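You operate a simulated robot arm through the tools that you are given. There is no shell and no other tool. Be economical: measure what you need, move in short steps, check, and stop when the job is done.

You are at the controls of a simulated robot arm. One attempt, no reset.

TASK
Turn the light box on high and check the width of the pane on it.
Fine: push the pane into the corner stop and slide the red slider to the mark at its edge; leave the light on; no scuffs.

The check looks at the end state, three seconds after you hand in, the way a careful person would. Anything else that was tipped, shoved, dropped, spilled or broken makes it a failure.

THE ROBOT
A 6-joint arm with a two-finger parallel gripper, fixed in place. Base frame: the origin is at the foot of the arm, x ahead of it, y to its left, z up. Units: mm, rad, N and s.
With the tool pointing down near the work surface it reaches from about 180 to 760 mm from the base axis. Its first joint turns from -2.897 to 2.897 rad. Payload 3.91 kg.
Tool frame: the origin (TCP) lies between the finger pads and is the grasp point; the fingertips stand 30 mm ahead of it; z points along the fingers, y is the line along which they close. The gripper opens to 110 mm. The fingers are 20 mm wide and 10 mm thick; the gripper's body (48 by 112 mm) begins 55 mm behind the TCP.
Orientation is told as [roll, pitch, yaw] about the base's x, y, z axes, in that order, counted from this pose: with the fingers straight down and closing along the base's y, the tool's x points along the base's -x, its y along +y and its z along -z.

THE INTERFACE
- The arm moves only by the tool apply_moves. Its argument "rows" is a list of rows, each a list of 7 numbers: the shift along the tool's x, y, z in cm, then the turn, a rotation vector about the tool's x, y, z in rad, then the gripper command, from -1 (fully open) to 1 (shut), values between in proportion. In form: [[x, y, z, ax, ay, az, gripper], ...]. A call has 1 to 20 rows; each row is the pose to reach, as a shift and turn from the pose commanded when the call began, along the tool's axes at that moment. Each row takes 0.2 s and may step no farther than 50 mm and 0.15 rad from the row before; otherwise, or with a gripper value out of range, the whole call is refused. Where a pose cannot be reached the arm comes as near as it can. A force on the tool above 90 N (or 10 N above the force at the start of the call, whichever is more), or a blocked arm, ends the call early, and 0.2 s more pass. Each finger travels about 45 mm/s and halts on what it meets, pressing with about 41 N; the grip force reading is that of the motor and also rises with nothing between the fingers. The clock runs only during rows and for 0.2 s after the last one: add rows that repeat a pose to give the fingers time. It gives the time, the measured TCP pose, the force on the tool (base axes), the opening and the grip force at its end, in the units of the frame above (readings bear some noise).
- Cameras (640 x 400 px; columns grow to the right, rows downward): "scene" is fixed at [49.7, -648.8, 1465.8]; the picture's right is [0.62, -0.78, 0.00], its down [-0.51, -0.41, -0.76] and it looks along [0.59, 0.47, -0.65] (base axes); focal length 280 px, centre (320, 200). "wrist" rides on the gripper at [-36, 0, -57] in the tool frame; the picture's right is [0.00, -1.00, 0.00], its down [0.97, 0.00, -0.24] and it looks along [0.24, 0.00, 0.97] (tool axes); focal length 218 px, centre (320, 200). There is no depth. A picture from a camera that has moved, and an enlarged one, comes with that camera's place and axes in the base frame and with its lens.
- grab_frame(camera): a new picture of that camera. No time passes.
- raise_lower(by): slides the trunk up (or, below 0, down) by that many mm; the arm rides with it, the base frame stays. It gives what a move gives, with no picture.
- enlarge(camera, box): a new picture of the part [left, top, right, bottom] of that camera's present view, enlarged. No time passes.
- close_job(): hands the job in; it is judged then, once.

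Go step by step. Nothing tells you positions but the pictures and the camera data: compare them with the known pose of the tool, close in by small moves and look again before you grip or let go. The budget is 120 turns and 84 pictures, counting those below and the enlarged ones. Unless the task says otherwise, let go and move clear before handing in, and close with one line.

The tools are called after "Request:" by a JSON object that holds its "op" and its "data". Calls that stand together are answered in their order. apply_moves: Moves the arm, as the interface text tells. Its arguments: {"type":"object","properties":{"rows":{"type":"array","items":{"type":"array","items":{"type":"number"}}}},"required":["rows"]} The other tools are called the same way: raise_lower (by) slides the trunk up or down; grab_frame (camera) takes a picture; enlarge (camera, box) takes an enlarged picture of a part of a camera's view; close_job () hands the job in.

At the start:

```text
clock: 0.0
position: [324.4, -276.0, 1254.2]
tcp_rot: [0.0, -0.001, 0.0]
contact_force: [-1.2, 1.1, -1.5]
grip_width: 110.2
gripper_force: 0.0
trunk travel left (down, up): [-525.0, 65.0]
```

scene: 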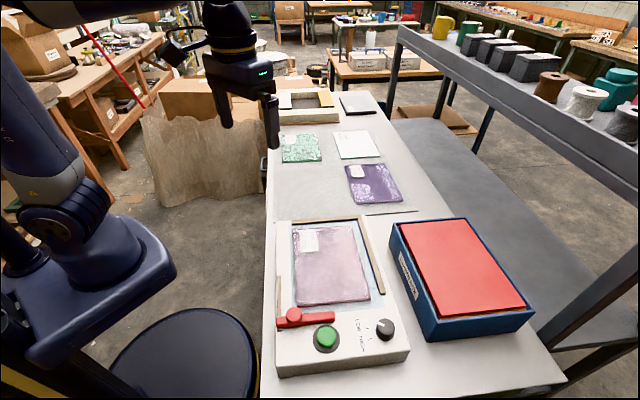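
wrist: 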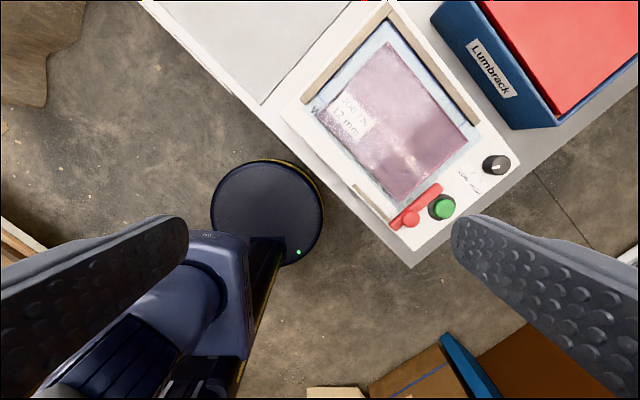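

I see a light box with a green button, a black rotary knob, a red slider and a pane lying on the lit area with L-shaped wooden stops. I'll enlarge both views to read labels and geometry.

Request:
{"op": "enlarge", "data": {"camera": "scene", "box": [260, 200, 420, 385]}}

Request:
{"op": "enlarge", "data": {"camera": "wrist", "box": [270, 0, 550, 270]}}

```text
2.16 times, centred on (340, 292) of scene
camera zoom: at [49.7, -648.8, 1465.8], right [0.62, -0.78, 0.0], down [-0.51, -0.41, -0.76], along [0.59, 0.47, -0.65], focal length 606 px, centre (277, 0)
```

zoom: 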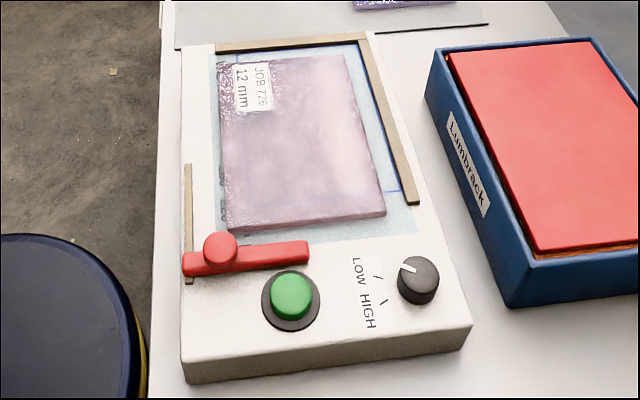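

```text
1.48 times, centred on (410, 135) of wrist
camera zoom: at [360.7, -274.8, 1312.2], right [0.0, -1.0, 0.0], down [-0.97, 0.0, 0.24], along [-0.24, 0.0, -0.97], focal length 323 px, centre (187, 296)
```

zoom: 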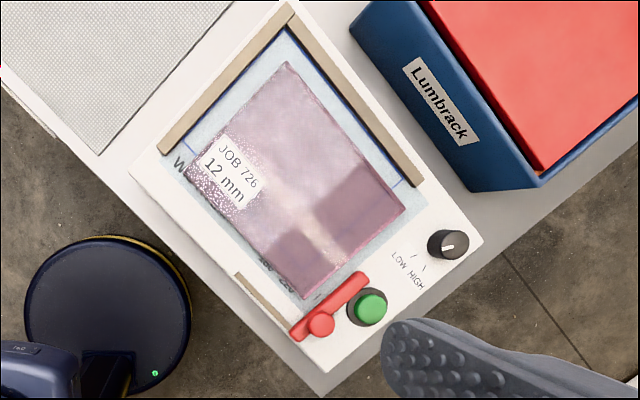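

The box is rotated about 45°, with the corner stop at its far/right side. I'll move the wrist camera above it, aligned with the box.

Request:
{"op": "apply_moves", "data": {"rows": [[0, -2.55, 2.55, 0, 0, -0.098, -1], [0, -5.1, 5.1, 0, 0, -0.196, -1], [0, -7.65, 7.65, 0, 0, -0.294, -1], [0, -10.2, 10.2, 0, 0, -0.392, -1], [0, -12.75, 12.75, 0, 0, -0.49, -1], [0, -15.3, 15.3, 0, 0, -0.588, -1], [0, -17.85, 17.85, 0, 0, -0.686, -1], [0, -20.4, 20.4, 0, 0, -0.785, -1], [0, -20.4, 20.4, 0, 0, -0.785, -1]]}}

Request:
{"op": "grab_frame", "data": {"camera": "wrist"}}

```text
clock: 2.0
position: [324.4, -481.5, 1050.9]
tcp_rot: [0.0, 0.001, 0.784]
contact_force: [1.1, -0.7, -0.1]
grip_width: 110.0
gripper_force: 0.1
trunk travel left (down, up): [-525.0, 65.0]
```

```text
79 pictures are left
camera wrist: at [350.2, -454.8, 1108.2], right [0.71, -0.71, 0.0], down [-0.69, -0.69, 0.24], along [-0.17, -0.17, -0.97], focal length 218 px, centre (320, 200)
```

wrist: 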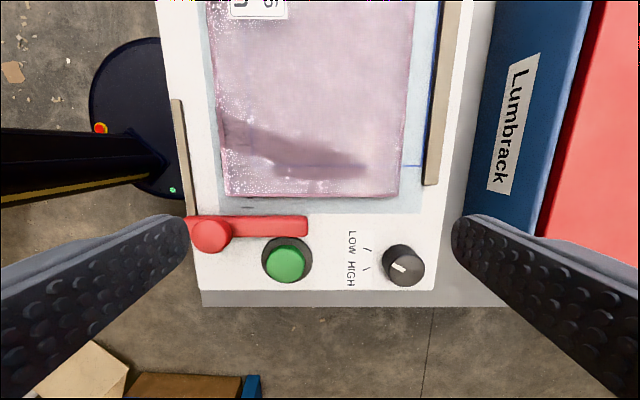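

Request:
{"op": "enlarge", "data": {"camera": "wrist", "box": [170, 140, 310, 290]}}

Request:
{"op": "enlarge", "data": {"camera": "wrist", "box": [320, 140, 460, 300]}}

Request:
{"op": "enlarge", "data": {"camera": "wrist", "box": [150, 0, 470, 200]}}

```text
2.67 times, centred on (240, 215) of wrist
camera zoom: at [350.2, -454.8, 1108.2], right [0.71, -0.71, 0.0], down [-0.69, -0.69, 0.24], along [-0.17, -0.17, -0.97], focal length 582 px, centre (533, 160)
```

zoom: 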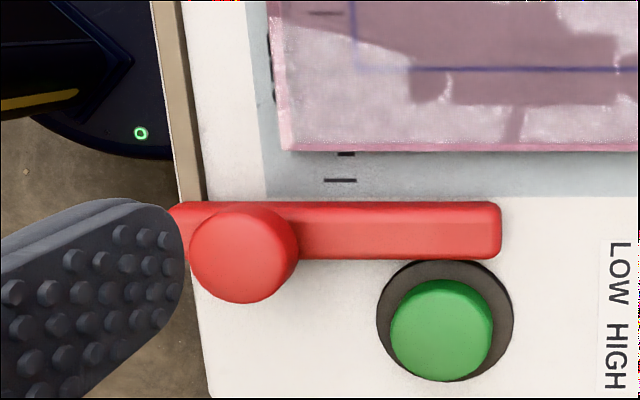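

```text
2.50 times, centred on (390, 220) of wrist
camera zoom: at [350.2, -454.8, 1108.2], right [0.71, -0.71, 0.0], down [-0.69, -0.69, 0.24], along [-0.17, -0.17, -0.97], focal length 546 px, centre (145, 150)
```

zoom: 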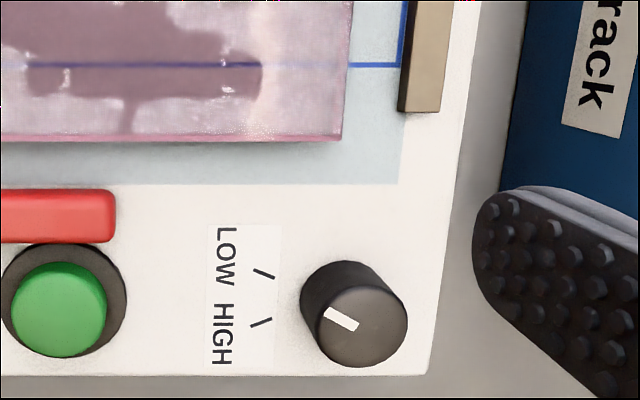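

```text
2.00 times, centred on (310, 100) of wrist
camera zoom: at [350.2, -454.8, 1108.2], right [0.71, -0.71, 0.0], down [-0.69, -0.69, 0.24], along [-0.17, -0.17, -0.97], focal length 436 px, centre (340, 400)
```

zoom: 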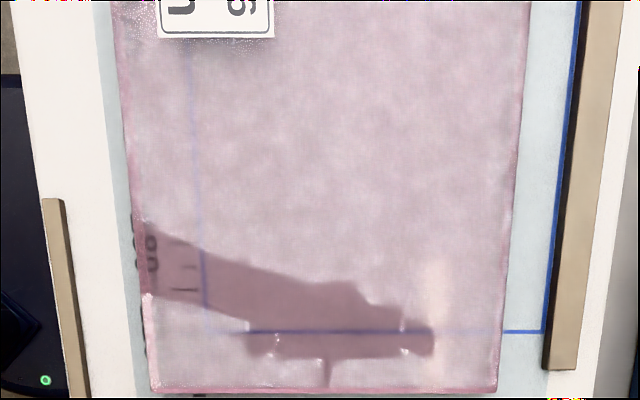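

The knob pointer is at LOW, the green button is likely power, and the seated pane's near edge will be the mark for the slider bar. I'll close the fingers and hover over the button to refine its location.

Request:
{"op": "apply_moves", "data": {"rows": [[1.95, 0.85, 1.75, 0, 0, 0, 0], [3.9, 1.7, 3.5, 0, 0, 0, 1], [5.85, 2.55, 5.25, 0, 0, 0, 1], [7.8, 3.4, 7.0, 0, 0, 0, 1], [7.8, 3.4, 7.0, 0, 0, 0, 1], [7.8, 3.4, 7.0, 0, 0, 0, 1], [7.8, 3.4, 7.0, 0, 0, 0, 1], [7.8, 3.4, 7.0, 0, 0, 0, 1]]}}

Request:
{"op": "grab_frame", "data": {"camera": "wrist"}}

Request:
{"op": "grab_frame", "data": {"camera": "scene"}}

```text
clock: 3.8
position: [245.4, -509.7, 980.3]
tcp_rot: [-0.001, 0.001, 0.786]
contact_force: [-0.2, 0.7, -0.3]
grip_width: 0.0
gripper_force: 37.5
trunk travel left (down, up): [-525.0, 65.0]
```

```text
75 pictures are left
camera wrist: at [270.7, -484.3, 1038.2], right [0.71, -0.71, 0.0], down [-0.69, -0.69, 0.24], along [-0.17, -0.17, -0.97], focal length 218 px, centre (320, 200)
```

wrist: 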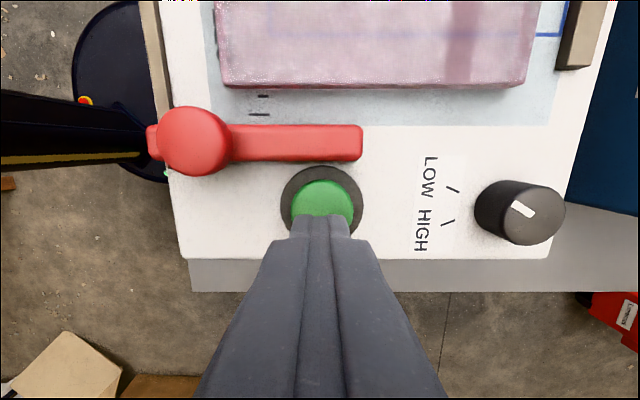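

```text
74 pictures are left
```

scene: 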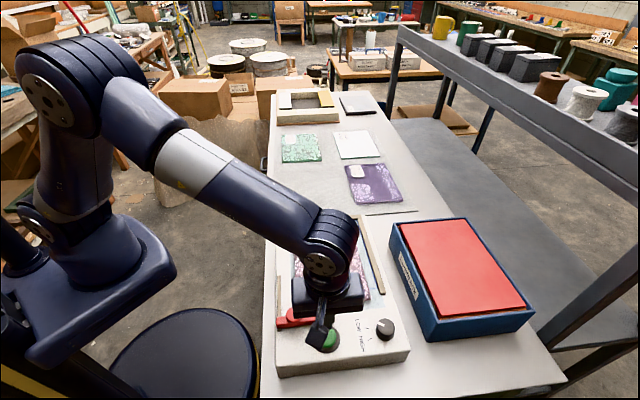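

Box top works out at z≈902, and the fingertips are centred over the button. I'll descend gently and watch the force.

Request:
{"op": "apply_moves", "data": {"rows": [[0, -0.15, 1.0, 0, 0, 0, 1], [0, -0.15, 2.0, 0, 0, 0, 1], [0, -0.15, 2.3, 0, 0, 0, 1], [0, -0.15, 2.6, 0, 0, 0, 1], [0, -0.15, 2.6, 0, 0, 0, 1]]}}

Request:
{"op": "grab_frame", "data": {"camera": "wrist"}}

```text
clock: 5.0
position: [246.3, -511.9, 953.8]
tcp_rot: [0.0, -0.002, 0.786]
contact_force: [-0.6, 0.5, -0.7]
grip_width: 0.0
gripper_force: 38.1
trunk travel left (down, up): [-525.0, 65.0]
```

```text
73 pictures are left
camera wrist: at [272.0, -485.7, 1011.8], right [0.71, -0.71, 0.0], down [-0.69, -0.69, 0.24], along [-0.17, -0.17, -0.97], focal length 218 px, centre (320, 200)
```

wrist: 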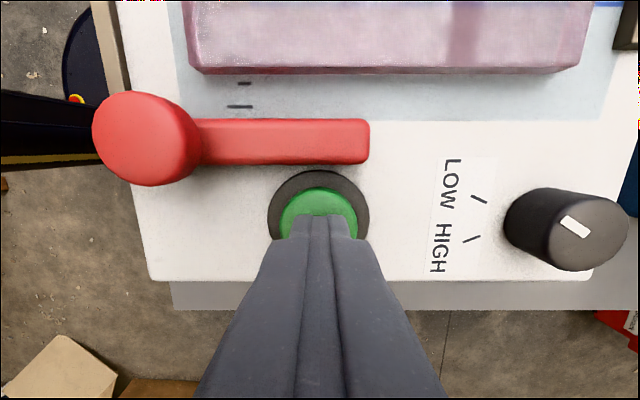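

Request:
{"op": "apply_moves", "data": {"rows": [[0, 0, 0.2, 0, 0, 0, 1], [0, 0, 0.4, 0, 0, 0, 1], [0, 0, 0.6, 0, 0, 0, 1]]}}

```text
clock: 5.8
position: [246.4, -511.5, 948.5]
tcp_rot: [0.0, -0.001, 0.786]
contact_force: [-0.4, 0.3, 0.0]
grip_width: 0.0
gripper_force: 37.5
trunk travel left (down, up): [-525.0, 65.0]
```

Request:
{"op": "apply_moves", "data": {"rows": [[0, 0, 0.15, 0, 0, 0, 1], [0, 0, 0.3, 0, 0, 0, 1]]}}

```text
clock: 6.4
position: [245.2, -512.2, 946.1]
tcp_rot: [-0.001, -0.001, 0.785]
contact_force: [0.4, -0.7, 1.4]
grip_width: 0.0
gripper_force: 38.1
trunk travel left (down, up): [-525.0, 65.0]
```

Request:
{"op": "apply_moves", "data": {"rows": [[0, 0, 0.15, 0, 0, 0, 1], [0, 0, 0.3, 0, 0, 0, 1]]}}

Request:
{"op": "grab_frame", "data": {"camera": "wrist"}}

```text
clock: 7.0
position: [245.1, -511.6, 943.6]
tcp_rot: [0.001, 0.0, 0.786]
contact_force: [-0.7, -1.6, 2.4]
grip_width: 0.3
gripper_force: 38.0
trunk travel left (down, up): [-525.0, 65.0]
```

```text
72 pictures are left
camera wrist: at [271.7, -485.5, 1000.5], right [0.71, -0.71, 0.0], down [-0.69, -0.69, 0.24], along [-0.17, -0.17, -0.97], focal length 218 px, centre (320, 200)
```

wrist: 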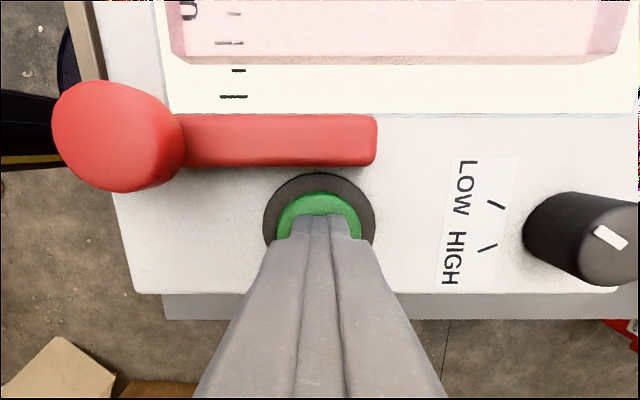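

The light came on. I'll retreat upward and check that it stays lit.

Request:
{"op": "apply_moves", "data": {"rows": [[0, 0, -1.0, 0, 0, 0, 1], [0, 0, -4.0, 0, 0, 0, 1], [-2.0, -3.0, -7.0, 0, 0, 0, 1], [-3, -5, -10, 0, 0, 0, 1], [-4, -7, -12, 0, 0, 0, 1], [-4, -7, -12, 0, 0, 0, 1]]}}

Request:
{"op": "grab_frame", "data": {"camera": "wrist"}}

```text
clock: 8.4
position: [324.3, -531.9, 1063.3]
tcp_rot: [-0.001, -0.001, 0.785]
contact_force: [-0.1, -0.4, -0.1]
grip_width: 0.0
gripper_force: 37.7
trunk travel left (down, up): [-525.0, 65.0]
```

```text
71 pictures are left
camera wrist: at [349.7, -506.2, 1121.1], right [0.71, -0.71, 0.0], down [-0.69, -0.69, 0.24], along [-0.17, -0.17, -0.97], focal length 218 px, centre (320, 200)
```

wrist: 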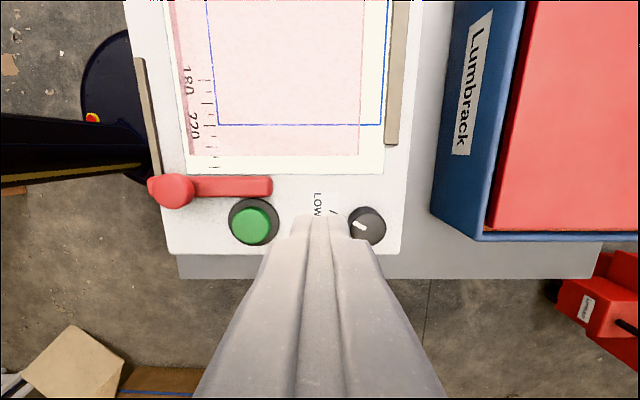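

The light stays on. The knob's centre is about a=-187, b=655 (box axes), top z≈922; I'll hover above it with the gripper pre-turned and opened to ~64 mm.

Request:
{"op": "apply_moves", "data": {"rows": [[1.0, -1.25, 1.5, 0, 0, 0.13, 0.5], [2.0, -2.5, 3.0, 0, 0, 0.26, -0.16], [3.0, -3.7, 5, 0, 0, 0.39, -0.16], [4.07, -4.93, 7.0, 0, 0, 0.52, -0.16], [4.07, -4.93, 7.8, 0, 0, 0.52, -0.16], [4.07, -4.93, 7.8, 0, 0, 0.52, -0.16]]}}

Request:
{"op": "grab_frame", "data": {"camera": "wrist"}}

Request:
{"op": "enlarge", "data": {"camera": "scene", "box": [260, 250, 450, 370]}}

```text
clock: 9.8
position: [328.6, -596.6, 984.5]
tcp_rot: [0.0, 0.002, 0.263]
contact_force: [1.4, 0.1, 0.3]
grip_width: 63.8
gripper_force: 0.1
trunk travel left (down, up): [-525.0, 65.0]
```

```text
70 pictures are left
camera wrist: at [364.4, -586.1, 1042.3], right [0.26, -0.97, 0.0], down [-0.94, -0.25, 0.24], along [-0.23, -0.06, -0.97], focal length 218 px, centre (320, 200)
```

wrist: 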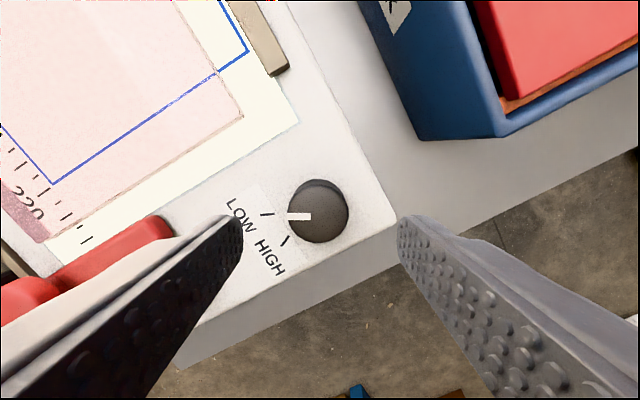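

```text
3.33 times, centred on (355, 310) of scene
camera zoom: at [49.7, -648.8, 1465.8], right [0.62, -0.78, 0.0], down [-0.51, -0.41, -0.76], along [0.59, 0.47, -0.65], focal length 934 px, centre (203, -167)
```

zoom: 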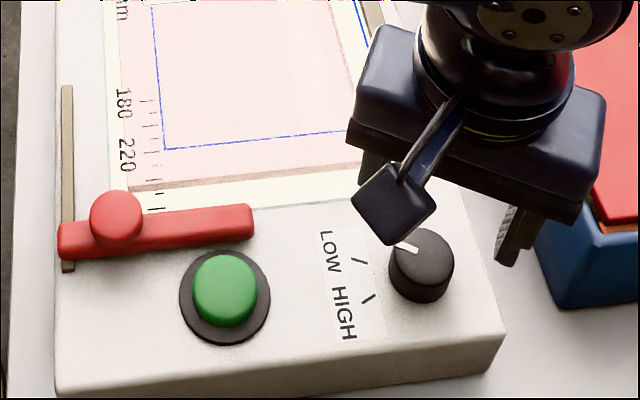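

Centred on the knob. Descending and gripping it.

Request:
{"op": "apply_moves", "data": {"rows": [[-0.06, 0.2, 1.5, 0, 0, 0, -0.16], [-0.06, 0.2, 3.0, 0, 0, 0, -0.16], [-0.06, 0.2, 4.0, 0, 0, 0, -0.16], [-0.06, 0.2, 4.7, 0, 0, 0, -0.16], [-0.06, 0.2, 4.7, 0, 0, 0, -0.16]]}}

Request:
{"op": "grab_frame", "data": {"camera": "wrist"}}

```text
clock: 11.0
position: [331.2, -594.2, 938.4]
tcp_rot: [0.0, 0.0, 0.266]
contact_force: [0.4, -1.1, -0.2]
grip_width: 63.7
gripper_force: 0.1
trunk travel left (down, up): [-525.0, 65.0]
```

```text
68 pictures are left
camera wrist: at [365.0, -584.2, 995.6], right [0.26, -0.97, 0.0], down [-0.94, -0.25, 0.24], along [-0.23, -0.06, -0.97], focal length 218 px, centre (320, 200)
```

wrist: 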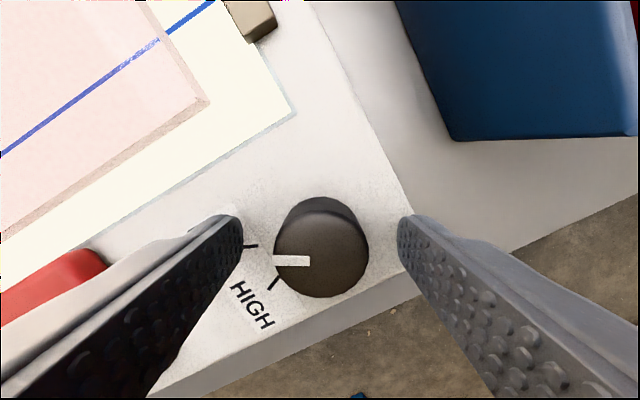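

Request:
{"op": "apply_moves", "data": {"rows": [[0, 0, 0, 0, 0, 0, 0.2], [0, 0, 0, 0, 0, 0, 0.5], [0, 0, 0, 0, 0, 0, 0.5], [0, 0, 0, 0, 0, 0, 0.5]]}}

```text
clock: 12.0
position: [330.9, -595.0, 938.8]
tcp_rot: [-0.001, 0.002, 0.264]
contact_force: [1.5, -3.2, 0.7]
grip_width: 35.9
gripper_force: 44.9
trunk travel left (down, up): [-525.0, 65.0]
```

Gripped at 36 mm with low side load. Turning counter-clockwise (seen from above) about 50° first, then looking.

Request:
{"op": "apply_moves", "data": {"rows": [[0, 0, 0, 0, 0, -0.13, 0.5], [0, 0, 0, 0, 0, -0.26, 0.5], [0, 0, 0, 0, 0, -0.39, 0.5], [0, 0, 0, 0, 0, -0.52, 0.5], [0, 0, 0, 0, 0, -0.65, 0.5], [0, 0, 0, 0, 0, -0.78, 0.5], [0, 0, 0, 0, 0, -0.87, 0.5], [0, 0, 0, 0, 0, -0.87, 0.5]]}}

Request:
{"op": "grab_frame", "data": {"camera": "wrist"}}

Request:
{"op": "enlarge", "data": {"camera": "scene", "box": [260, 250, 450, 370]}}

```text
clock: 13.8
position: [328.7, -592.0, 937.6]
tcp_rot: [0.004, -0.003, 1.137]
contact_force: [-15.0, 19.0, 0.1]
grip_width: 35.6
gripper_force: 44.9
trunk travel left (down, up): [-525.0, 65.0]
```

```text
67 pictures are left
camera wrist: at [343.7, -559.3, 995.7], right [0.91, -0.42, 0.0], down [-0.41, -0.88, 0.24], along [-0.1, -0.22, -0.97], focal length 218 px, centre (320, 200)
```

wrist: 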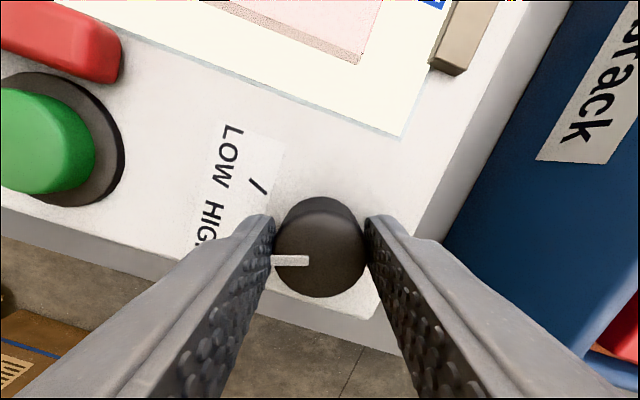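

```text
3.33 times, centred on (355, 310) of scene
camera zoom: at [49.7, -648.8, 1465.8], right [0.62, -0.78, 0.0], down [-0.51, -0.41, -0.76], along [0.59, 0.47, -0.65], focal length 934 px, centre (203, -167)
```

zoom: 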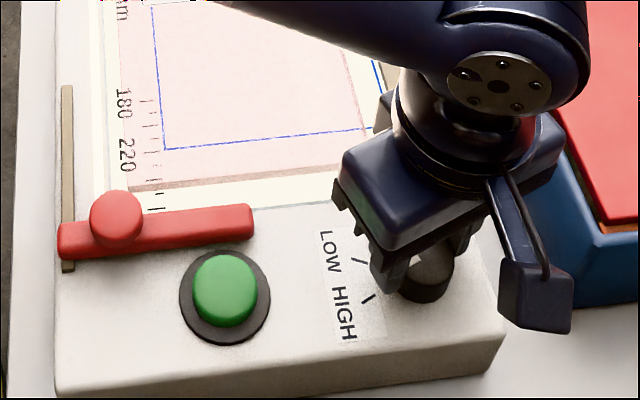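

The knob follows the gripper: pointer now ~20° past centre, HIGH tick should be at ~30°. I'll finish the turn and relieve the side load.

Request:
{"op": "apply_moves", "data": {"rows": [[-0.08, 0.15, 0, 0, 0, 0, 0.5], [-0.08, 0.15, 0, 0, 0, -0.09, 0.5], [-0.08, 0.15, 0, 0, 0, -0.18, 0.5], [-0.08, 0.15, 0, 0, 0, -0.18, 0.5]]}}

Request:
{"op": "grab_frame", "data": {"camera": "wrist"}}

```text
clock: 14.8
position: [327.9, -591.9, 937.8]
tcp_rot: [0.001, -0.001, 1.317]
contact_force: [-13.5, 12.9, -2.6]
grip_width: 35.7
gripper_force: 45.3
trunk travel left (down, up): [-525.0, 65.0]
```

```text
65 pictures are left
camera wrist: at [336.9, -556.9, 995.7], right [0.97, -0.25, 0.0], down [-0.25, -0.94, 0.24], along [-0.06, -0.23, -0.97], focal length 218 px, centre (320, 200)
```

wrist: 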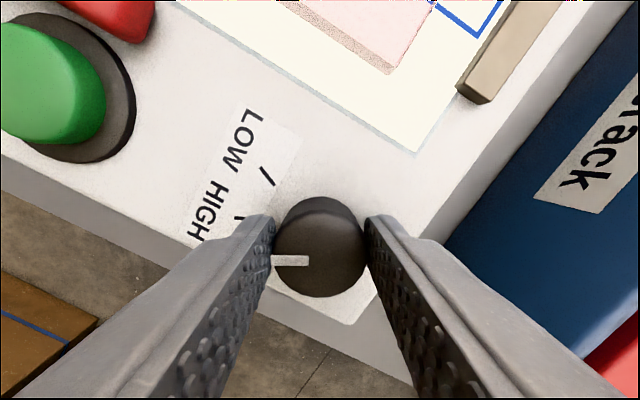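

Request:
{"op": "apply_moves", "data": {"rows": [[-0.08, 0.08, 0, 0, 0, 0, 0.2], [-0.08, 0.08, 0, 0, 0, 0, -0.1], [-0.08, 0.08, 0, 0, 0, 0, -0.1], [-0.08, 0.08, -2, 0, 0, 0, -0.1], [-0.08, 0.08, -5, 0, 0, 0, -0.1], [-0.08, 0.08, -8, 0, 0, 0, -0.1], [-0.08, 0.08, -8, 0, 0, 0, -0.1]]}}

Request:
{"op": "grab_frame", "data": {"camera": "wrist"}}

```text
clock: 16.4
position: [328.3, -591.0, 1017.0]
tcp_rot: [0.0, 0.0, 1.318]
contact_force: [0.4, -0.7, 0.4]
grip_width: 60.4
gripper_force: 0.1
trunk travel left (down, up): [-525.0, 65.0]
```

```text
64 pictures are left
camera wrist: at [337.8, -555.7, 1075.3], right [0.97, -0.25, 0.0], down [-0.25, -0.94, 0.24], along [-0.06, -0.23, -0.97], focal length 218 px, centre (320, 200)
```

wrist: 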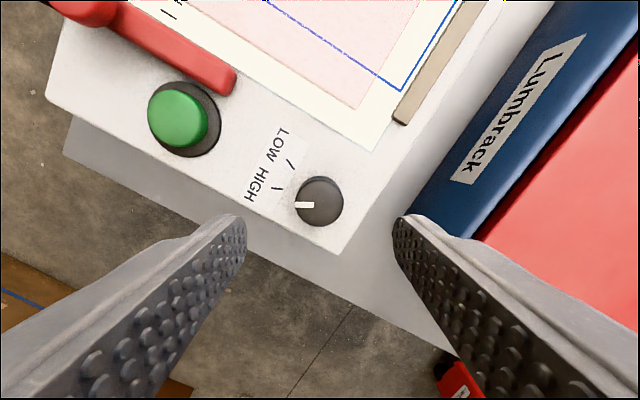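

Request:
{"op": "enlarge", "data": {"camera": "wrist", "box": [230, 110, 380, 260]}}

Request:
{"op": "enlarge", "data": {"camera": "scene", "box": [330, 290, 420, 360]}}

```text
2.67 times, centred on (305, 185) of wrist
camera zoom: at [337.8, -555.7, 1075.3], right [0.97, -0.25, 0.0], down [-0.25, -0.94, 0.24], along [-0.06, -0.23, -0.97], focal length 582 px, centre (360, 240)
```

zoom: 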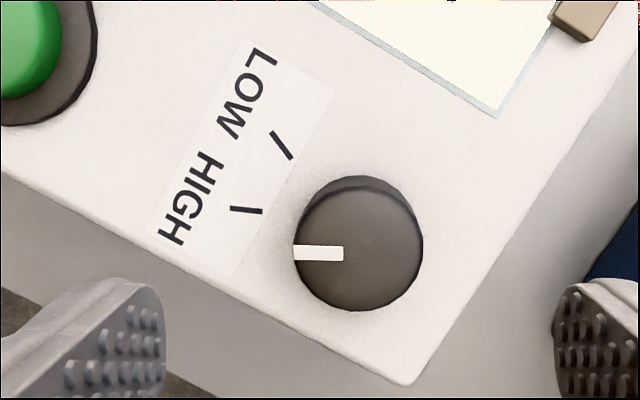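

```text
5.71 times, centred on (375, 325) of scene
camera zoom: at [49.7, -648.8, 1465.8], right [0.62, -0.78, 0.0], down [-0.51, -0.41, -0.76], along [0.59, 0.47, -0.65], focal length 1601 px, centre (6, -514)
```

zoom: 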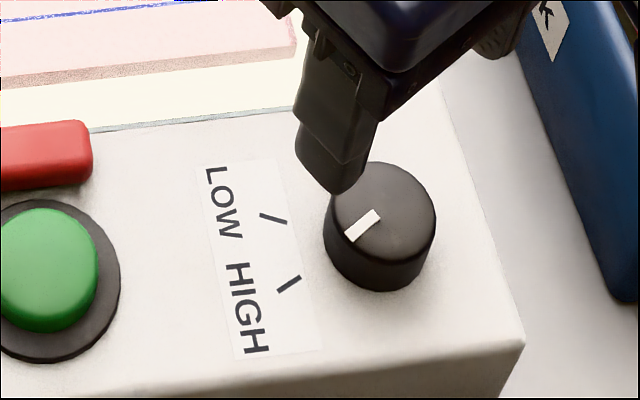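

Request:
{"op": "enlarge", "data": {"camera": "scene", "box": [260, 250, 450, 370]}}

```text
3.33 times, centred on (355, 310) of scene
camera zoom: at [49.7, -648.8, 1465.8], right [0.62, -0.78, 0.0], down [-0.51, -0.41, -0.76], along [0.59, 0.47, -0.65], focal length 934 px, centre (203, -167)
```

zoom: 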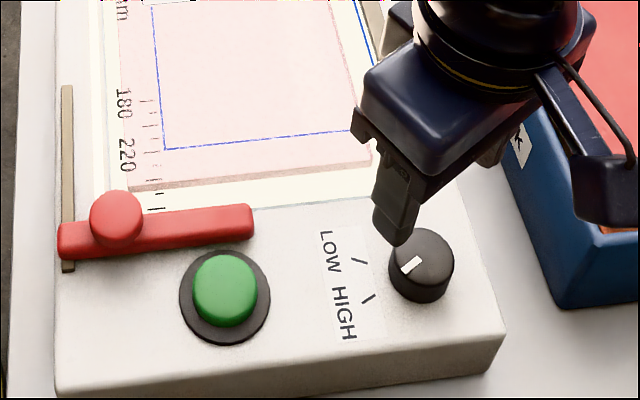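

Pointer sits near HIGH, possibly a few degrees past. I'll lower straight over the knob for a precise look at its angle.

Request:
{"op": "apply_moves", "data": {"rows": [[2.0, 1.5, 2.0, 0, 0, 0, -0.1], [4.0, 3.0, 4.0, 0, 0, 0, -0.1], [4.0, 3.0, 4.0, 0, 0, 0, -0.1]]}}

Request:
{"op": "enlarge", "data": {"camera": "wrist", "box": [260, 20, 480, 180]}}

```text
clock: 17.2
position: [289.4, -623.1, 977.6]
tcp_rot: [-0.001, -0.001, 1.316]
contact_force: [-0.8, -0.1, 0.0]
grip_width: 60.5
gripper_force: 0.1
trunk travel left (down, up): [-525.0, 65.0]
```

```text
2.50 times, centred on (370, 100) of wrist
camera zoom: at [299.1, -587.4, 1035.2], right [0.97, -0.25, 0.0], down [-0.25, -0.94, 0.24], along [-0.06, -0.23, -0.97], focal length 546 px, centre (195, 450)
```

zoom: 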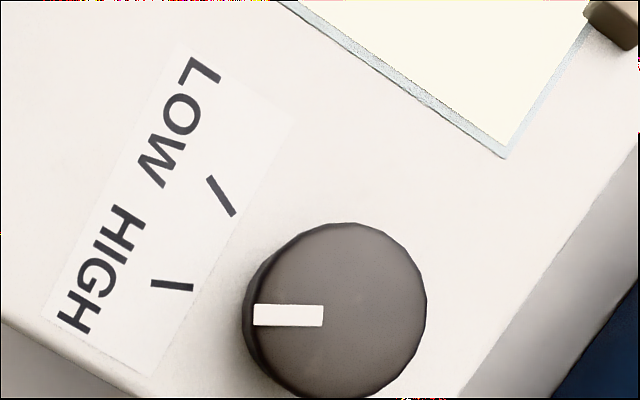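

The pointer is on the HIGH position (within a few degrees of its tick). Now I'll move above the pane for an overview, fingers closing.

Request:
{"op": "apply_moves", "data": {"rows": [[0, 0, -4, 0, 0, 0, 1], [-3.5, -0.9, -6, 0, 0, 0.08, 1], [-7.1, -1.8, -8, 0, 0, 0.16, 1], [-10.7, -2.7, -10, 0, 0, 0.24, 1], [-14.2, -3.6, -12.2, 0, 0, 0.32, 1], [-17.8, -4.5, -12.2, 0, 0, 0.4, 1], [-21.4, -5.4, -12.2, 0, 0, 0.48, 1], [-24.77, -6.39, -12.2, 0, 0, 0.531, 1], [-24.77, -6.39, -12.2, 0, 0, 0.531, 1]]}}

Request:
{"op": "grab_frame", "data": {"camera": "wrist"}}

```text
clock: 19.2
position: [414.4, -398.2, 1099.8]
tcp_rot: [0.001, 0.0, 0.783]
contact_force: [-1.2, -0.1, -0.2]
grip_width: 0.0
gripper_force: 38.0
trunk travel left (down, up): [-525.0, 65.0]
```

```text
59 pictures are left
camera wrist: at [440.1, -372.6, 1157.1], right [0.71, -0.71, 0.0], down [-0.69, -0.68, 0.24], along [-0.17, -0.17, -0.97], focal length 218 px, centre (320, 200)
```

wrist: 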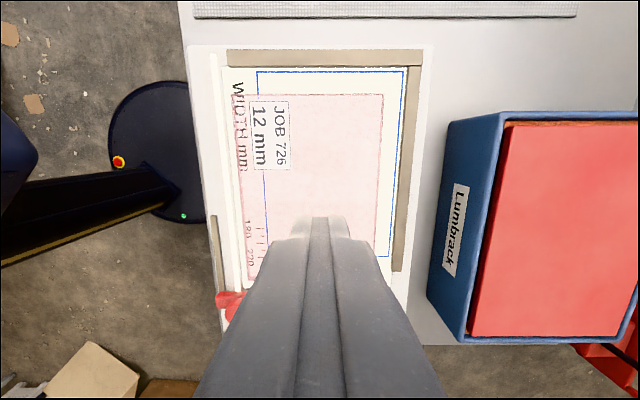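

Request:
{"op": "enlarge", "data": {"camera": "wrist", "box": [190, 30, 450, 220]}}

Request:
{"op": "enlarge", "data": {"camera": "scene", "box": [265, 205, 405, 330]}}

```text
2.11 times, centred on (320, 125) of wrist
camera zoom: at [440.1, -372.6, 1157.1], right [0.71, -0.71, 0.0], down [-0.69, -0.68, 0.24], along [-0.17, -0.17, -0.97], focal length 460 px, centre (320, 358)
```

zoom: 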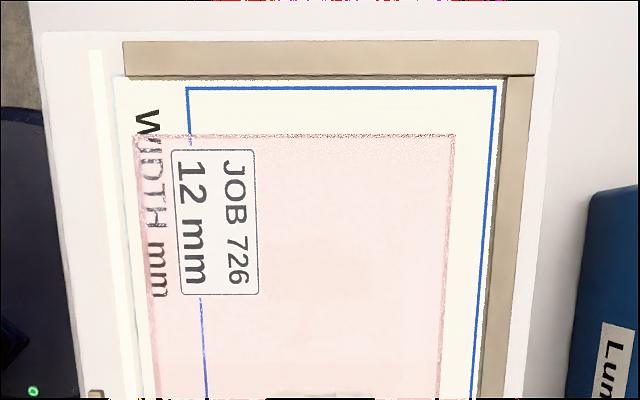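

```text
3.20 times, centred on (335, 268) of scene
camera zoom: at [49.7, -648.8, 1465.8], right [0.62, -0.78, 0.0], down [-0.51, -0.41, -0.76], along [0.59, 0.47, -0.65], focal length 896 px, centre (272, -16)
```

zoom: 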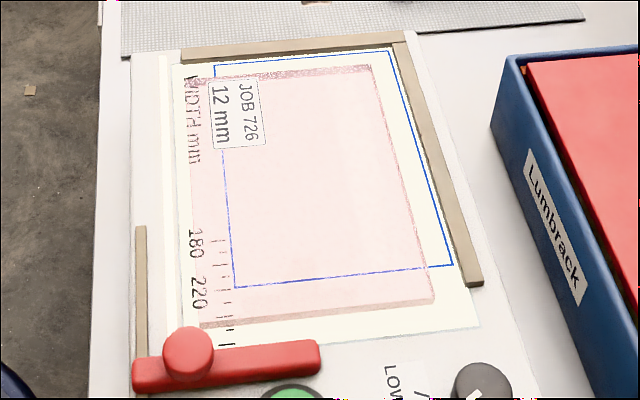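

The pane spans roughly a=-122…98, b=484…641 (box axes) with ~30 mm and ~27 mm gaps to the stops. I'll first push it rightwards from its left edge; hovering beside that edge now.

Request:
{"op": "apply_moves", "data": {"rows": [[0.6, 2.7, 2.5, 0, 0, 0, 1], [1.2, 5.4, 5, 0, 0, 0, 1], [1.8, 8.1, 7.5, 0, 0, 0, 1], [2.35, 10.86, 10, 0, 0, 0, 1], [2.35, 10.86, 12.0, 0, 0, 0, 1], [2.35, 10.86, 12.0, 0, 0, 0, 1]]}}

Request:
{"op": "grab_frame", "data": {"camera": "wrist"}}

Request:
{"op": "enlarge", "data": {"camera": "scene", "box": [265, 205, 405, 330]}}

```text
clock: 20.6
position: [320.7, -338.1, 979.4]
tcp_rot: [0.0, -0.001, 0.782]
contact_force: [0.3, 0.0, -0.2]
grip_width: 0.0
gripper_force: 37.7
trunk travel left (down, up): [-525.0, 65.0]
```

```text
56 pictures are left
camera wrist: at [346.1, -312.7, 1037.0], right [0.71, -0.71, 0.0], down [-0.69, -0.69, 0.24], along [-0.17, -0.17, -0.97], focal length 218 px, centre (320, 200)
```

wrist: 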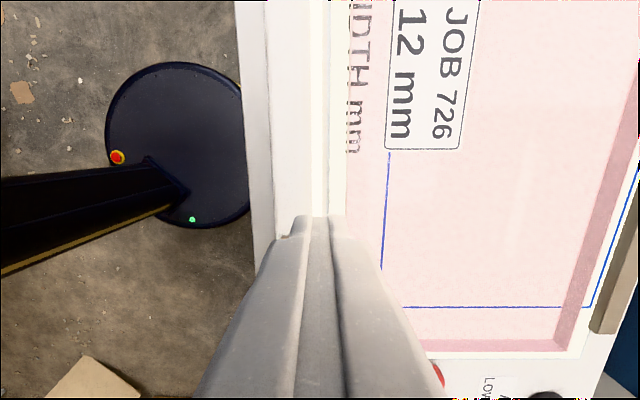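

```text
3.20 times, centred on (335, 268) of scene
camera zoom: at [49.7, -648.8, 1465.8], right [0.62, -0.78, 0.0], down [-0.51, -0.41, -0.76], along [0.59, 0.47, -0.65], focal length 896 px, centre (272, -16)
```

zoom: 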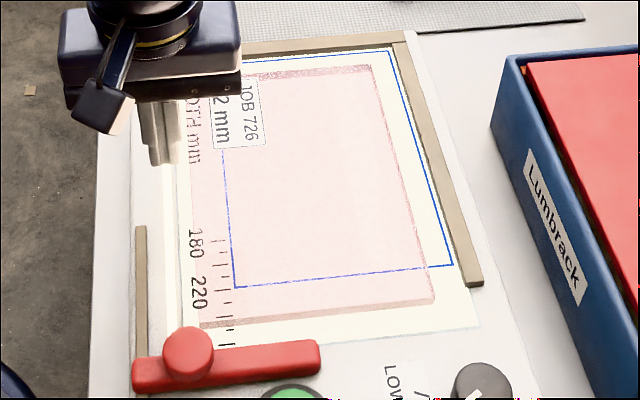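

Request:
{"op": "apply_moves", "data": {"rows": [[0, 0.1, 1.5, 0, 0, 0, 1], [0, 0.1, 3.0, 0, 0, 0, 1], [0, 0.1, 3.8, 0, 0, 0, 1], [0, 0.1, 4.3, 0, 0, 0, 1], [0, 0.1, 4.3, 0, 0, 0, 1]]}}

Request:
{"op": "grab_frame", "data": {"camera": "wrist"}}

Request:
{"op": "enlarge", "data": {"camera": "scene", "box": [265, 205, 405, 330]}}

```text
clock: 21.8
position: [319.7, -338.4, 935.2]
tcp_rot: [-0.001, 0.001, 0.783]
contact_force: [0.3, -1.0, -0.3]
grip_width: 0.0
gripper_force: 38.5
trunk travel left (down, up): [-525.0, 65.0]
```

```text
54 pictures are left
camera wrist: at [345.7, -312.0, 993.9], right [0.71, -0.71, 0.0], down [-0.69, -0.69, 0.24], along [-0.17, -0.17, -0.97], focal length 218 px, centre (320, 200)
```

wrist: 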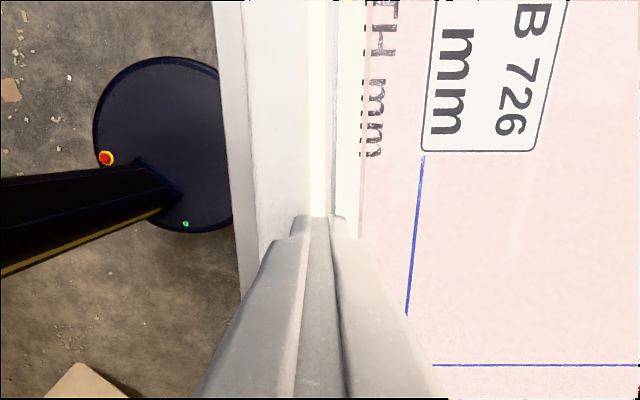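

```text
3.20 times, centred on (335, 268) of scene
camera zoom: at [49.7, -648.8, 1465.8], right [0.62, -0.78, 0.0], down [-0.51, -0.41, -0.76], along [0.59, 0.47, -0.65], focal length 896 px, centre (272, -16)
```

zoom: 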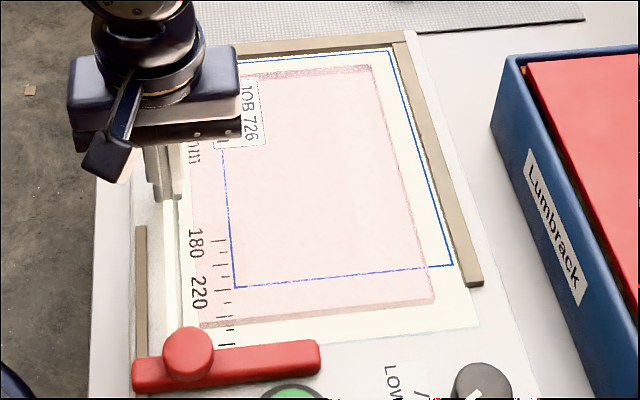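

Beside the left edge and clear of the surface. Pushing right gently, 15 mm first.

Request:
{"op": "apply_moves", "data": {"rows": [[0, -0.3, 0, 0, 0, 0, 1], [0, -0.6, 0, 0, 0, 0, 1], [0, -0.9, 0, 0, 0, 0, 1], [0, -1.2, 0, 0, 0, 0, 1], [0, -1.5, 0, 0, 0, 0, 1]]}}

Request:
{"op": "enlarge", "data": {"camera": "scene", "box": [265, 205, 405, 330]}}

Request:
{"op": "grab_frame", "data": {"camera": "wrist"}}

```text
clock: 23.0
position: [330.5, -349.0, 936.5]
tcp_rot: [-0.001, 0.0, 0.783]
contact_force: [-1.7, 1.1, 0.4]
grip_width: 0.0
gripper_force: 38.0
trunk travel left (down, up): [-525.0, 65.0]
```

```text
3.20 times, centred on (335, 268) of scene
camera zoom: at [49.7, -648.8, 1465.8], right [0.62, -0.78, 0.0], down [-0.51, -0.41, -0.76], along [0.59, 0.47, -0.65], focal length 896 px, centre (272, -16)
```

zoom: 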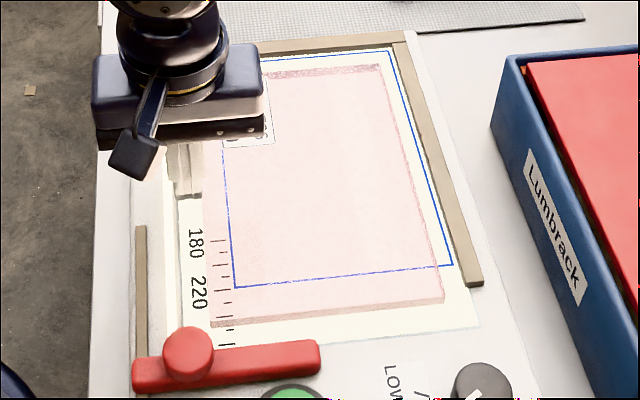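

```text
51 pictures are left
camera wrist: at [356.1, -323.0, 994.2], right [0.71, -0.71, 0.0], down [-0.69, -0.69, 0.24], along [-0.17, -0.17, -0.97], focal length 218 px, centre (320, 200)
```

wrist: 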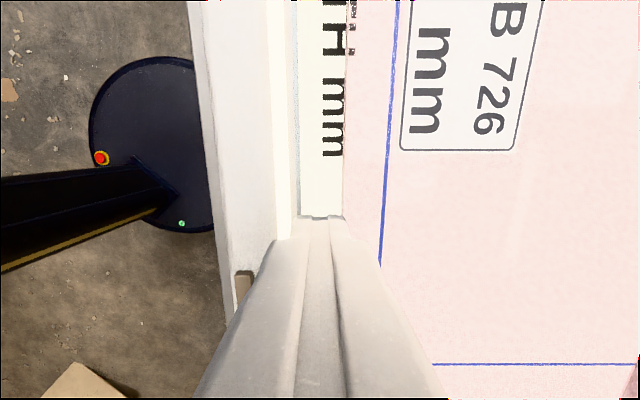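

Pane slides straight with ~2 N. Continuing 16 mm.

Request:
{"op": "apply_moves", "data": {"rows": [[0, -0.3, 0, 0, 0, 0, 1], [0, -0.6, 0, 0, 0, 0, 1], [0, -0.9, 0, 0, 0, 0, 1], [0, -1.2, 0, 0, 0, 0, 1], [0, -1.4, 0, 0, 0, 0, 1], [0, -1.6, 0, 0, 0, 0, 1]]}}

Request:
{"op": "enlarge", "data": {"camera": "scene", "box": [265, 205, 405, 330]}}

```text
clock: 24.4
position: [340.7, -360.9, 938.2]
tcp_rot: [0.0, 0.001, 0.783]
contact_force: [-1.9, 1.6, 0.2]
grip_width: 0.1
gripper_force: 37.3
trunk travel left (down, up): [-525.0, 65.0]
```

```text
3.20 times, centred on (335, 268) of scene
camera zoom: at [49.7, -648.8, 1465.8], right [0.62, -0.78, 0.0], down [-0.51, -0.41, -0.76], along [0.59, 0.47, -0.65], focal length 896 px, centre (272, -16)
```

zoom: 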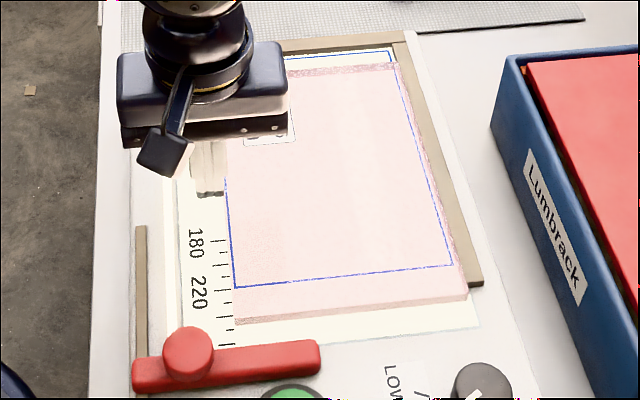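

Request:
{"op": "apply_moves", "data": {"rows": [[0, -0.1, 0, 0, 0, 0, 1], [0, -0.2, 0, 0, 0, 0, 1], [0, -0.3, 0, 0, 0, 0, 1]]}}

```text
clock: 25.2
position: [342.2, -360.8, 936.3]
tcp_rot: [0.003, 0.0, 0.784]
contact_force: [-9.5, 9.4, 4.2]
grip_width: 0.0
gripper_force: 37.7
trunk travel left (down, up): [-525.0, 65.0]
```

Contact with the right stop (13 N). Backing off, lifting, and moving round to the near edge.

Request:
{"op": "apply_moves", "data": {"rows": [[0, 0.4, 0, 0, 0, 0, 1], [0, 0.8, 0, 0, 0, 0, 1], [0, 0.8, -2.5, 0, 0, 0, 1], [0, 0.8, -5, 0, 0, 0, 1], [2.5, -1, -6, 0, 0, 0, 1], [5, -3, -6, 0, 0, 0, 1], [7.5, -5, -6, 0, 0, 0, 1], [10, -7, -6, 0, 0, 0, 1], [12.7, -9.1, -6, 0, 0, 0, 1], [12.7, -9.1, -6, 0, 0, 0, 1]]}}

Request:
{"op": "grab_frame", "data": {"camera": "wrist"}}

Request:
{"op": "enlarge", "data": {"camera": "scene", "box": [265, 205, 405, 330]}}

```text
clock: 27.4
position: [317.8, -517.3, 995.5]
tcp_rot: [0.001, 0.001, 0.784]
contact_force: [0.4, -0.2, 0.0]
grip_width: 0.3
gripper_force: 37.6
trunk travel left (down, up): [-525.0, 65.0]
```

```text
49 pictures are left
camera wrist: at [343.9, -491.6, 1053.3], right [0.71, -0.71, 0.0], down [-0.69, -0.69, 0.24], along [-0.17, -0.17, -0.97], focal length 218 px, centre (320, 200)
```

wrist: 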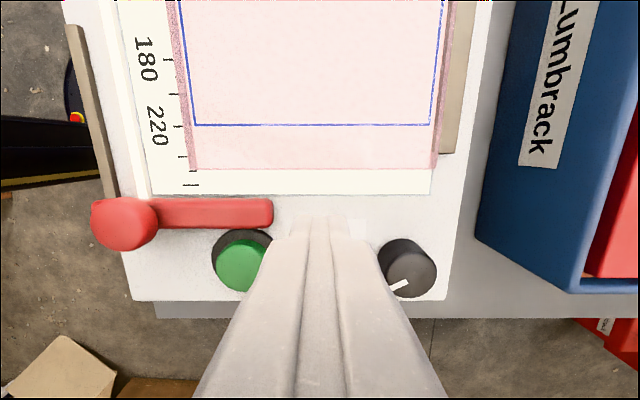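

```text
3.20 times, centred on (335, 268) of scene
camera zoom: at [49.7, -648.8, 1465.8], right [0.62, -0.78, 0.0], down [-0.51, -0.41, -0.76], along [0.59, 0.47, -0.65], focal length 896 px, centre (272, -16)
```

zoom: 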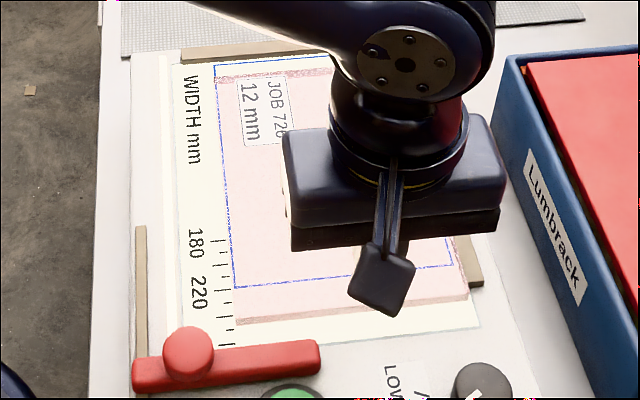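

Request:
{"op": "apply_moves", "data": {"rows": [[0, 0, 2.0, 0, 0, 0, 1], [0, 0, 4.0, 0, 0, 0, 1], [0, 0, 5.2, 0, 0, 0, 1], [0, 0, 5.9, 0, 0, 0, 1], [0, 0, 5.9, 0, 0, 0, 1]]}}

Request:
{"op": "grab_frame", "data": {"camera": "wrist"}}

```text
clock: 28.6
position: [317.2, -516.3, 937.7]
tcp_rot: [0.001, 0.0, 0.783]
contact_force: [0.2, -0.4, 0.6]
grip_width: 0.2
gripper_force: 37.2
trunk travel left (down, up): [-525.0, 65.0]
```

```text
47 pictures are left
camera wrist: at [344.0, -491.0, 995.0], right [0.71, -0.71, 0.0], down [-0.69, -0.69, 0.24], along [-0.17, -0.17, -0.97], focal length 218 px, centre (320, 200)
```

wrist: 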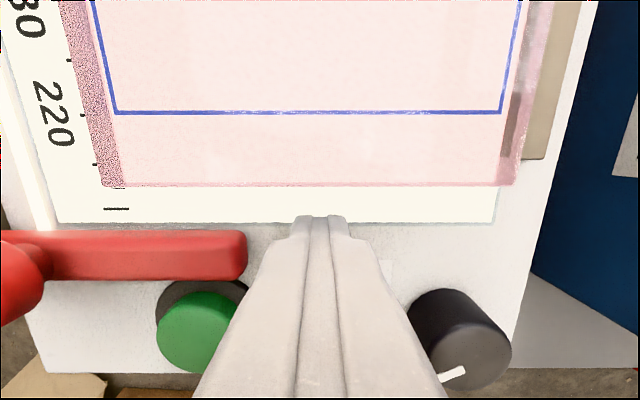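

Request:
{"op": "apply_moves", "data": {"rows": [[-0.3, 0, 0, 0, 0, 0, 1], [-0.6, 0, 0, 0, 0, 0, 1], [-0.9, 0, 0, 0, 0, 0, 1], [-1.2, 0, 0, 0, 0, 0, 1], [-1.5, 0, 0, 0, 0, 0, 1], [-1.8, 0, 0, 0, 0, 0, 1], [-2.1, 0, 0, 0, 0, 0, 1], [-2.4, 0, 0, 0, 0, 0, 1]]}}

Request:
{"op": "grab_frame", "data": {"camera": "wrist"}}

Request:
{"op": "enlarge", "data": {"camera": "scene", "box": [265, 205, 405, 330]}}

```text
clock: 30.4
position: [334.8, -500.2, 937.7]
tcp_rot: [-0.001, -0.001, 0.784]
contact_force: [-2.5, -0.6, 1.3]
grip_width: 0.1
gripper_force: 37.7
trunk travel left (down, up): [-525.0, 65.0]
```

```text
46 pictures are left
camera wrist: at [360.8, -473.9, 995.3], right [0.71, -0.71, 0.0], down [-0.69, -0.69, 0.24], along [-0.17, -0.17, -0.97], focal length 218 px, centre (320, 200)
```

wrist: 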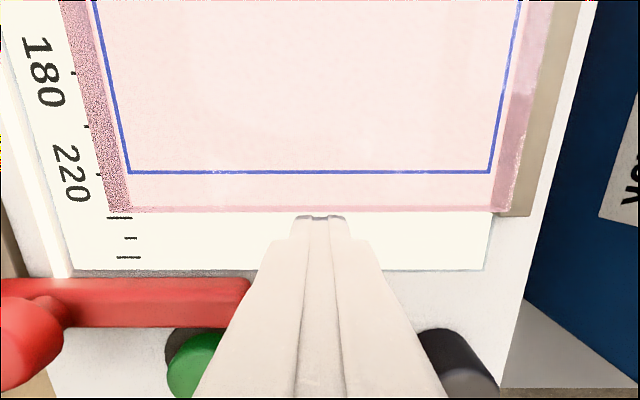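

```text
3.20 times, centred on (335, 268) of scene
camera zoom: at [49.7, -648.8, 1465.8], right [0.62, -0.78, 0.0], down [-0.51, -0.41, -0.76], along [0.59, 0.47, -0.65], focal length 896 px, centre (272, -16)
```

zoom: 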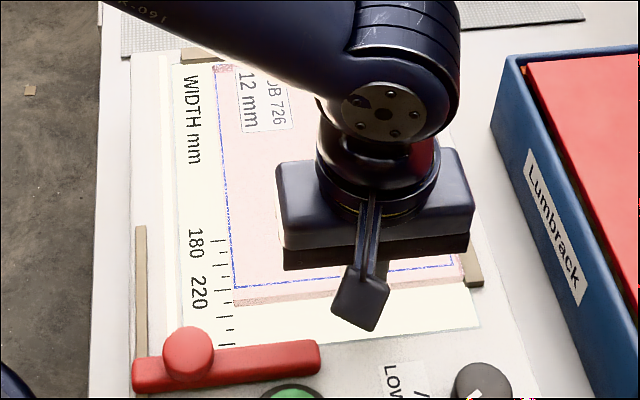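

Request:
{"op": "apply_moves", "data": {"rows": [[-0.25, 0, 0, 0, 0, 0, 1], [-0.5, 0, 0, 0, 0, 0, 1], [-0.75, 0, 0, 0, 0, 0, 1], [-1.0, 0, 0, 0, 0, 0, 1], [-1.1, 0, 0, 0, 0, 0, 1], [-1.2, 0, 0, 0, 0, 0, 1]]}}

```text
clock: 31.8
position: [343.5, -492.4, 937.9]
tcp_rot: [-0.002, 0.0, 0.782]
contact_force: [-0.6, -1.4, 0.7]
grip_width: 0.0
gripper_force: 37.4
trunk travel left (down, up): [-525.0, 65.0]
```

Request:
{"op": "apply_moves", "data": {"rows": [[-0.1, 0, 0, 0, 0, 0, 1], [-0.2, 0, 0, 0, 0, 0, 1], [-0.3, 0, 0, 0, 0, 0, 1], [-0.4, 0, 0, 0, 0, 0, 1]]}}

Request:
{"op": "enlarge", "data": {"camera": "scene", "box": [265, 205, 405, 330]}}

```text
clock: 32.8
position: [343.4, -489.9, 937.4]
tcp_rot: [0.0, 0.001, 0.781]
contact_force: [-13.9, -10.3, 2.1]
grip_width: 0.0
gripper_force: 37.8
trunk travel left (down, up): [-525.0, 65.0]
```

```text
3.20 times, centred on (335, 268) of scene
camera zoom: at [49.7, -648.8, 1465.8], right [0.62, -0.78, 0.0], down [-0.51, -0.41, -0.76], along [0.59, 0.47, -0.65], focal length 896 px, centre (272, -16)
```

zoom: 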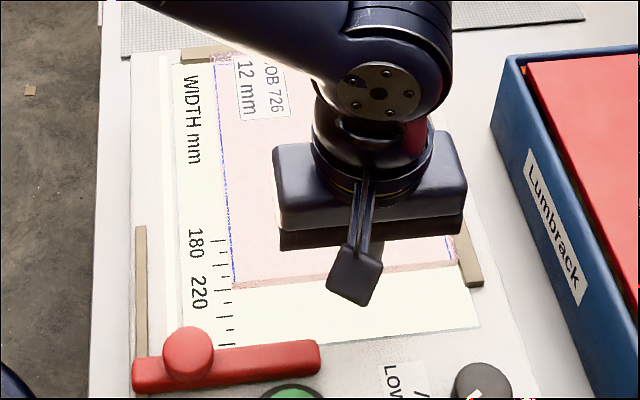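

Far stop reached (17 N). Backing off and lifting for a look at the seating.

Request:
{"op": "apply_moves", "data": {"rows": [[0.4, 0, 0, 0, 0, 0, 1], [1.0, 0, 0, 0, 0, 0, 1], [1.0, 0, -3, 0, 0, 0, 1], [1.0, 0, -7, 0, 0, 0, 1], [-2.0, 0, -10, 0, 0, 0, 1], [-5.0, 0, -13, 0, 0, 0, 1], [-8, 0, -15, 0, 0, 0, 1], [-8, 0, -15, 0, 0, 0, 1]]}}

Request:
{"op": "grab_frame", "data": {"camera": "wrist"}}

Request:
{"op": "enlarge", "data": {"camera": "wrist", "box": [330, 0, 480, 200]}}

```text
clock: 34.6
position: [402.8, -432.2, 1087.9]
tcp_rot: [0.0, 0.0, 0.783]
contact_force: [0.5, 1.0, 0.1]
grip_width: 0.3
gripper_force: 37.6
trunk travel left (down, up): [-525.0, 65.0]
```

```text
43 pictures are left
camera wrist: at [428.6, -405.7, 1145.4], right [0.71, -0.71, 0.0], down [-0.69, -0.69, 0.24], along [-0.17, -0.17, -0.97], focal length 218 px, centre (320, 200)
```

wrist: 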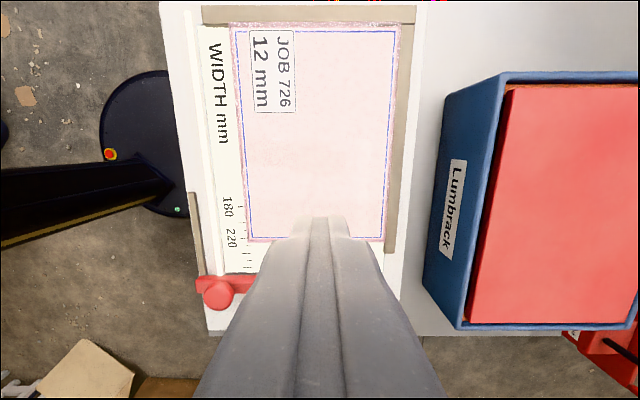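

```text
2.00 times, centred on (405, 100) of wrist
camera zoom: at [428.6, -405.7, 1145.4], right [0.71, -0.71, 0.0], down [-0.69, -0.69, 0.24], along [-0.17, -0.17, -0.97], focal length 436 px, centre (150, 400)
```

zoom: 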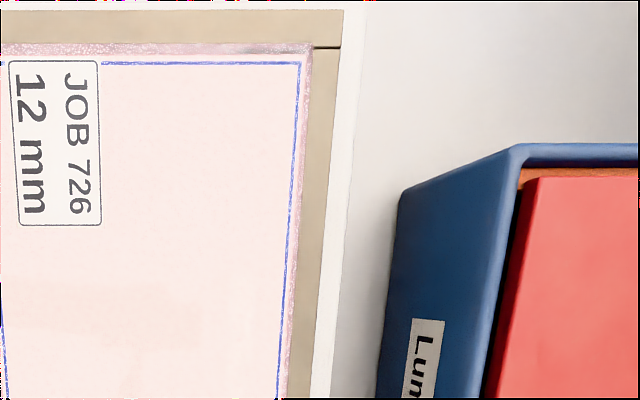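

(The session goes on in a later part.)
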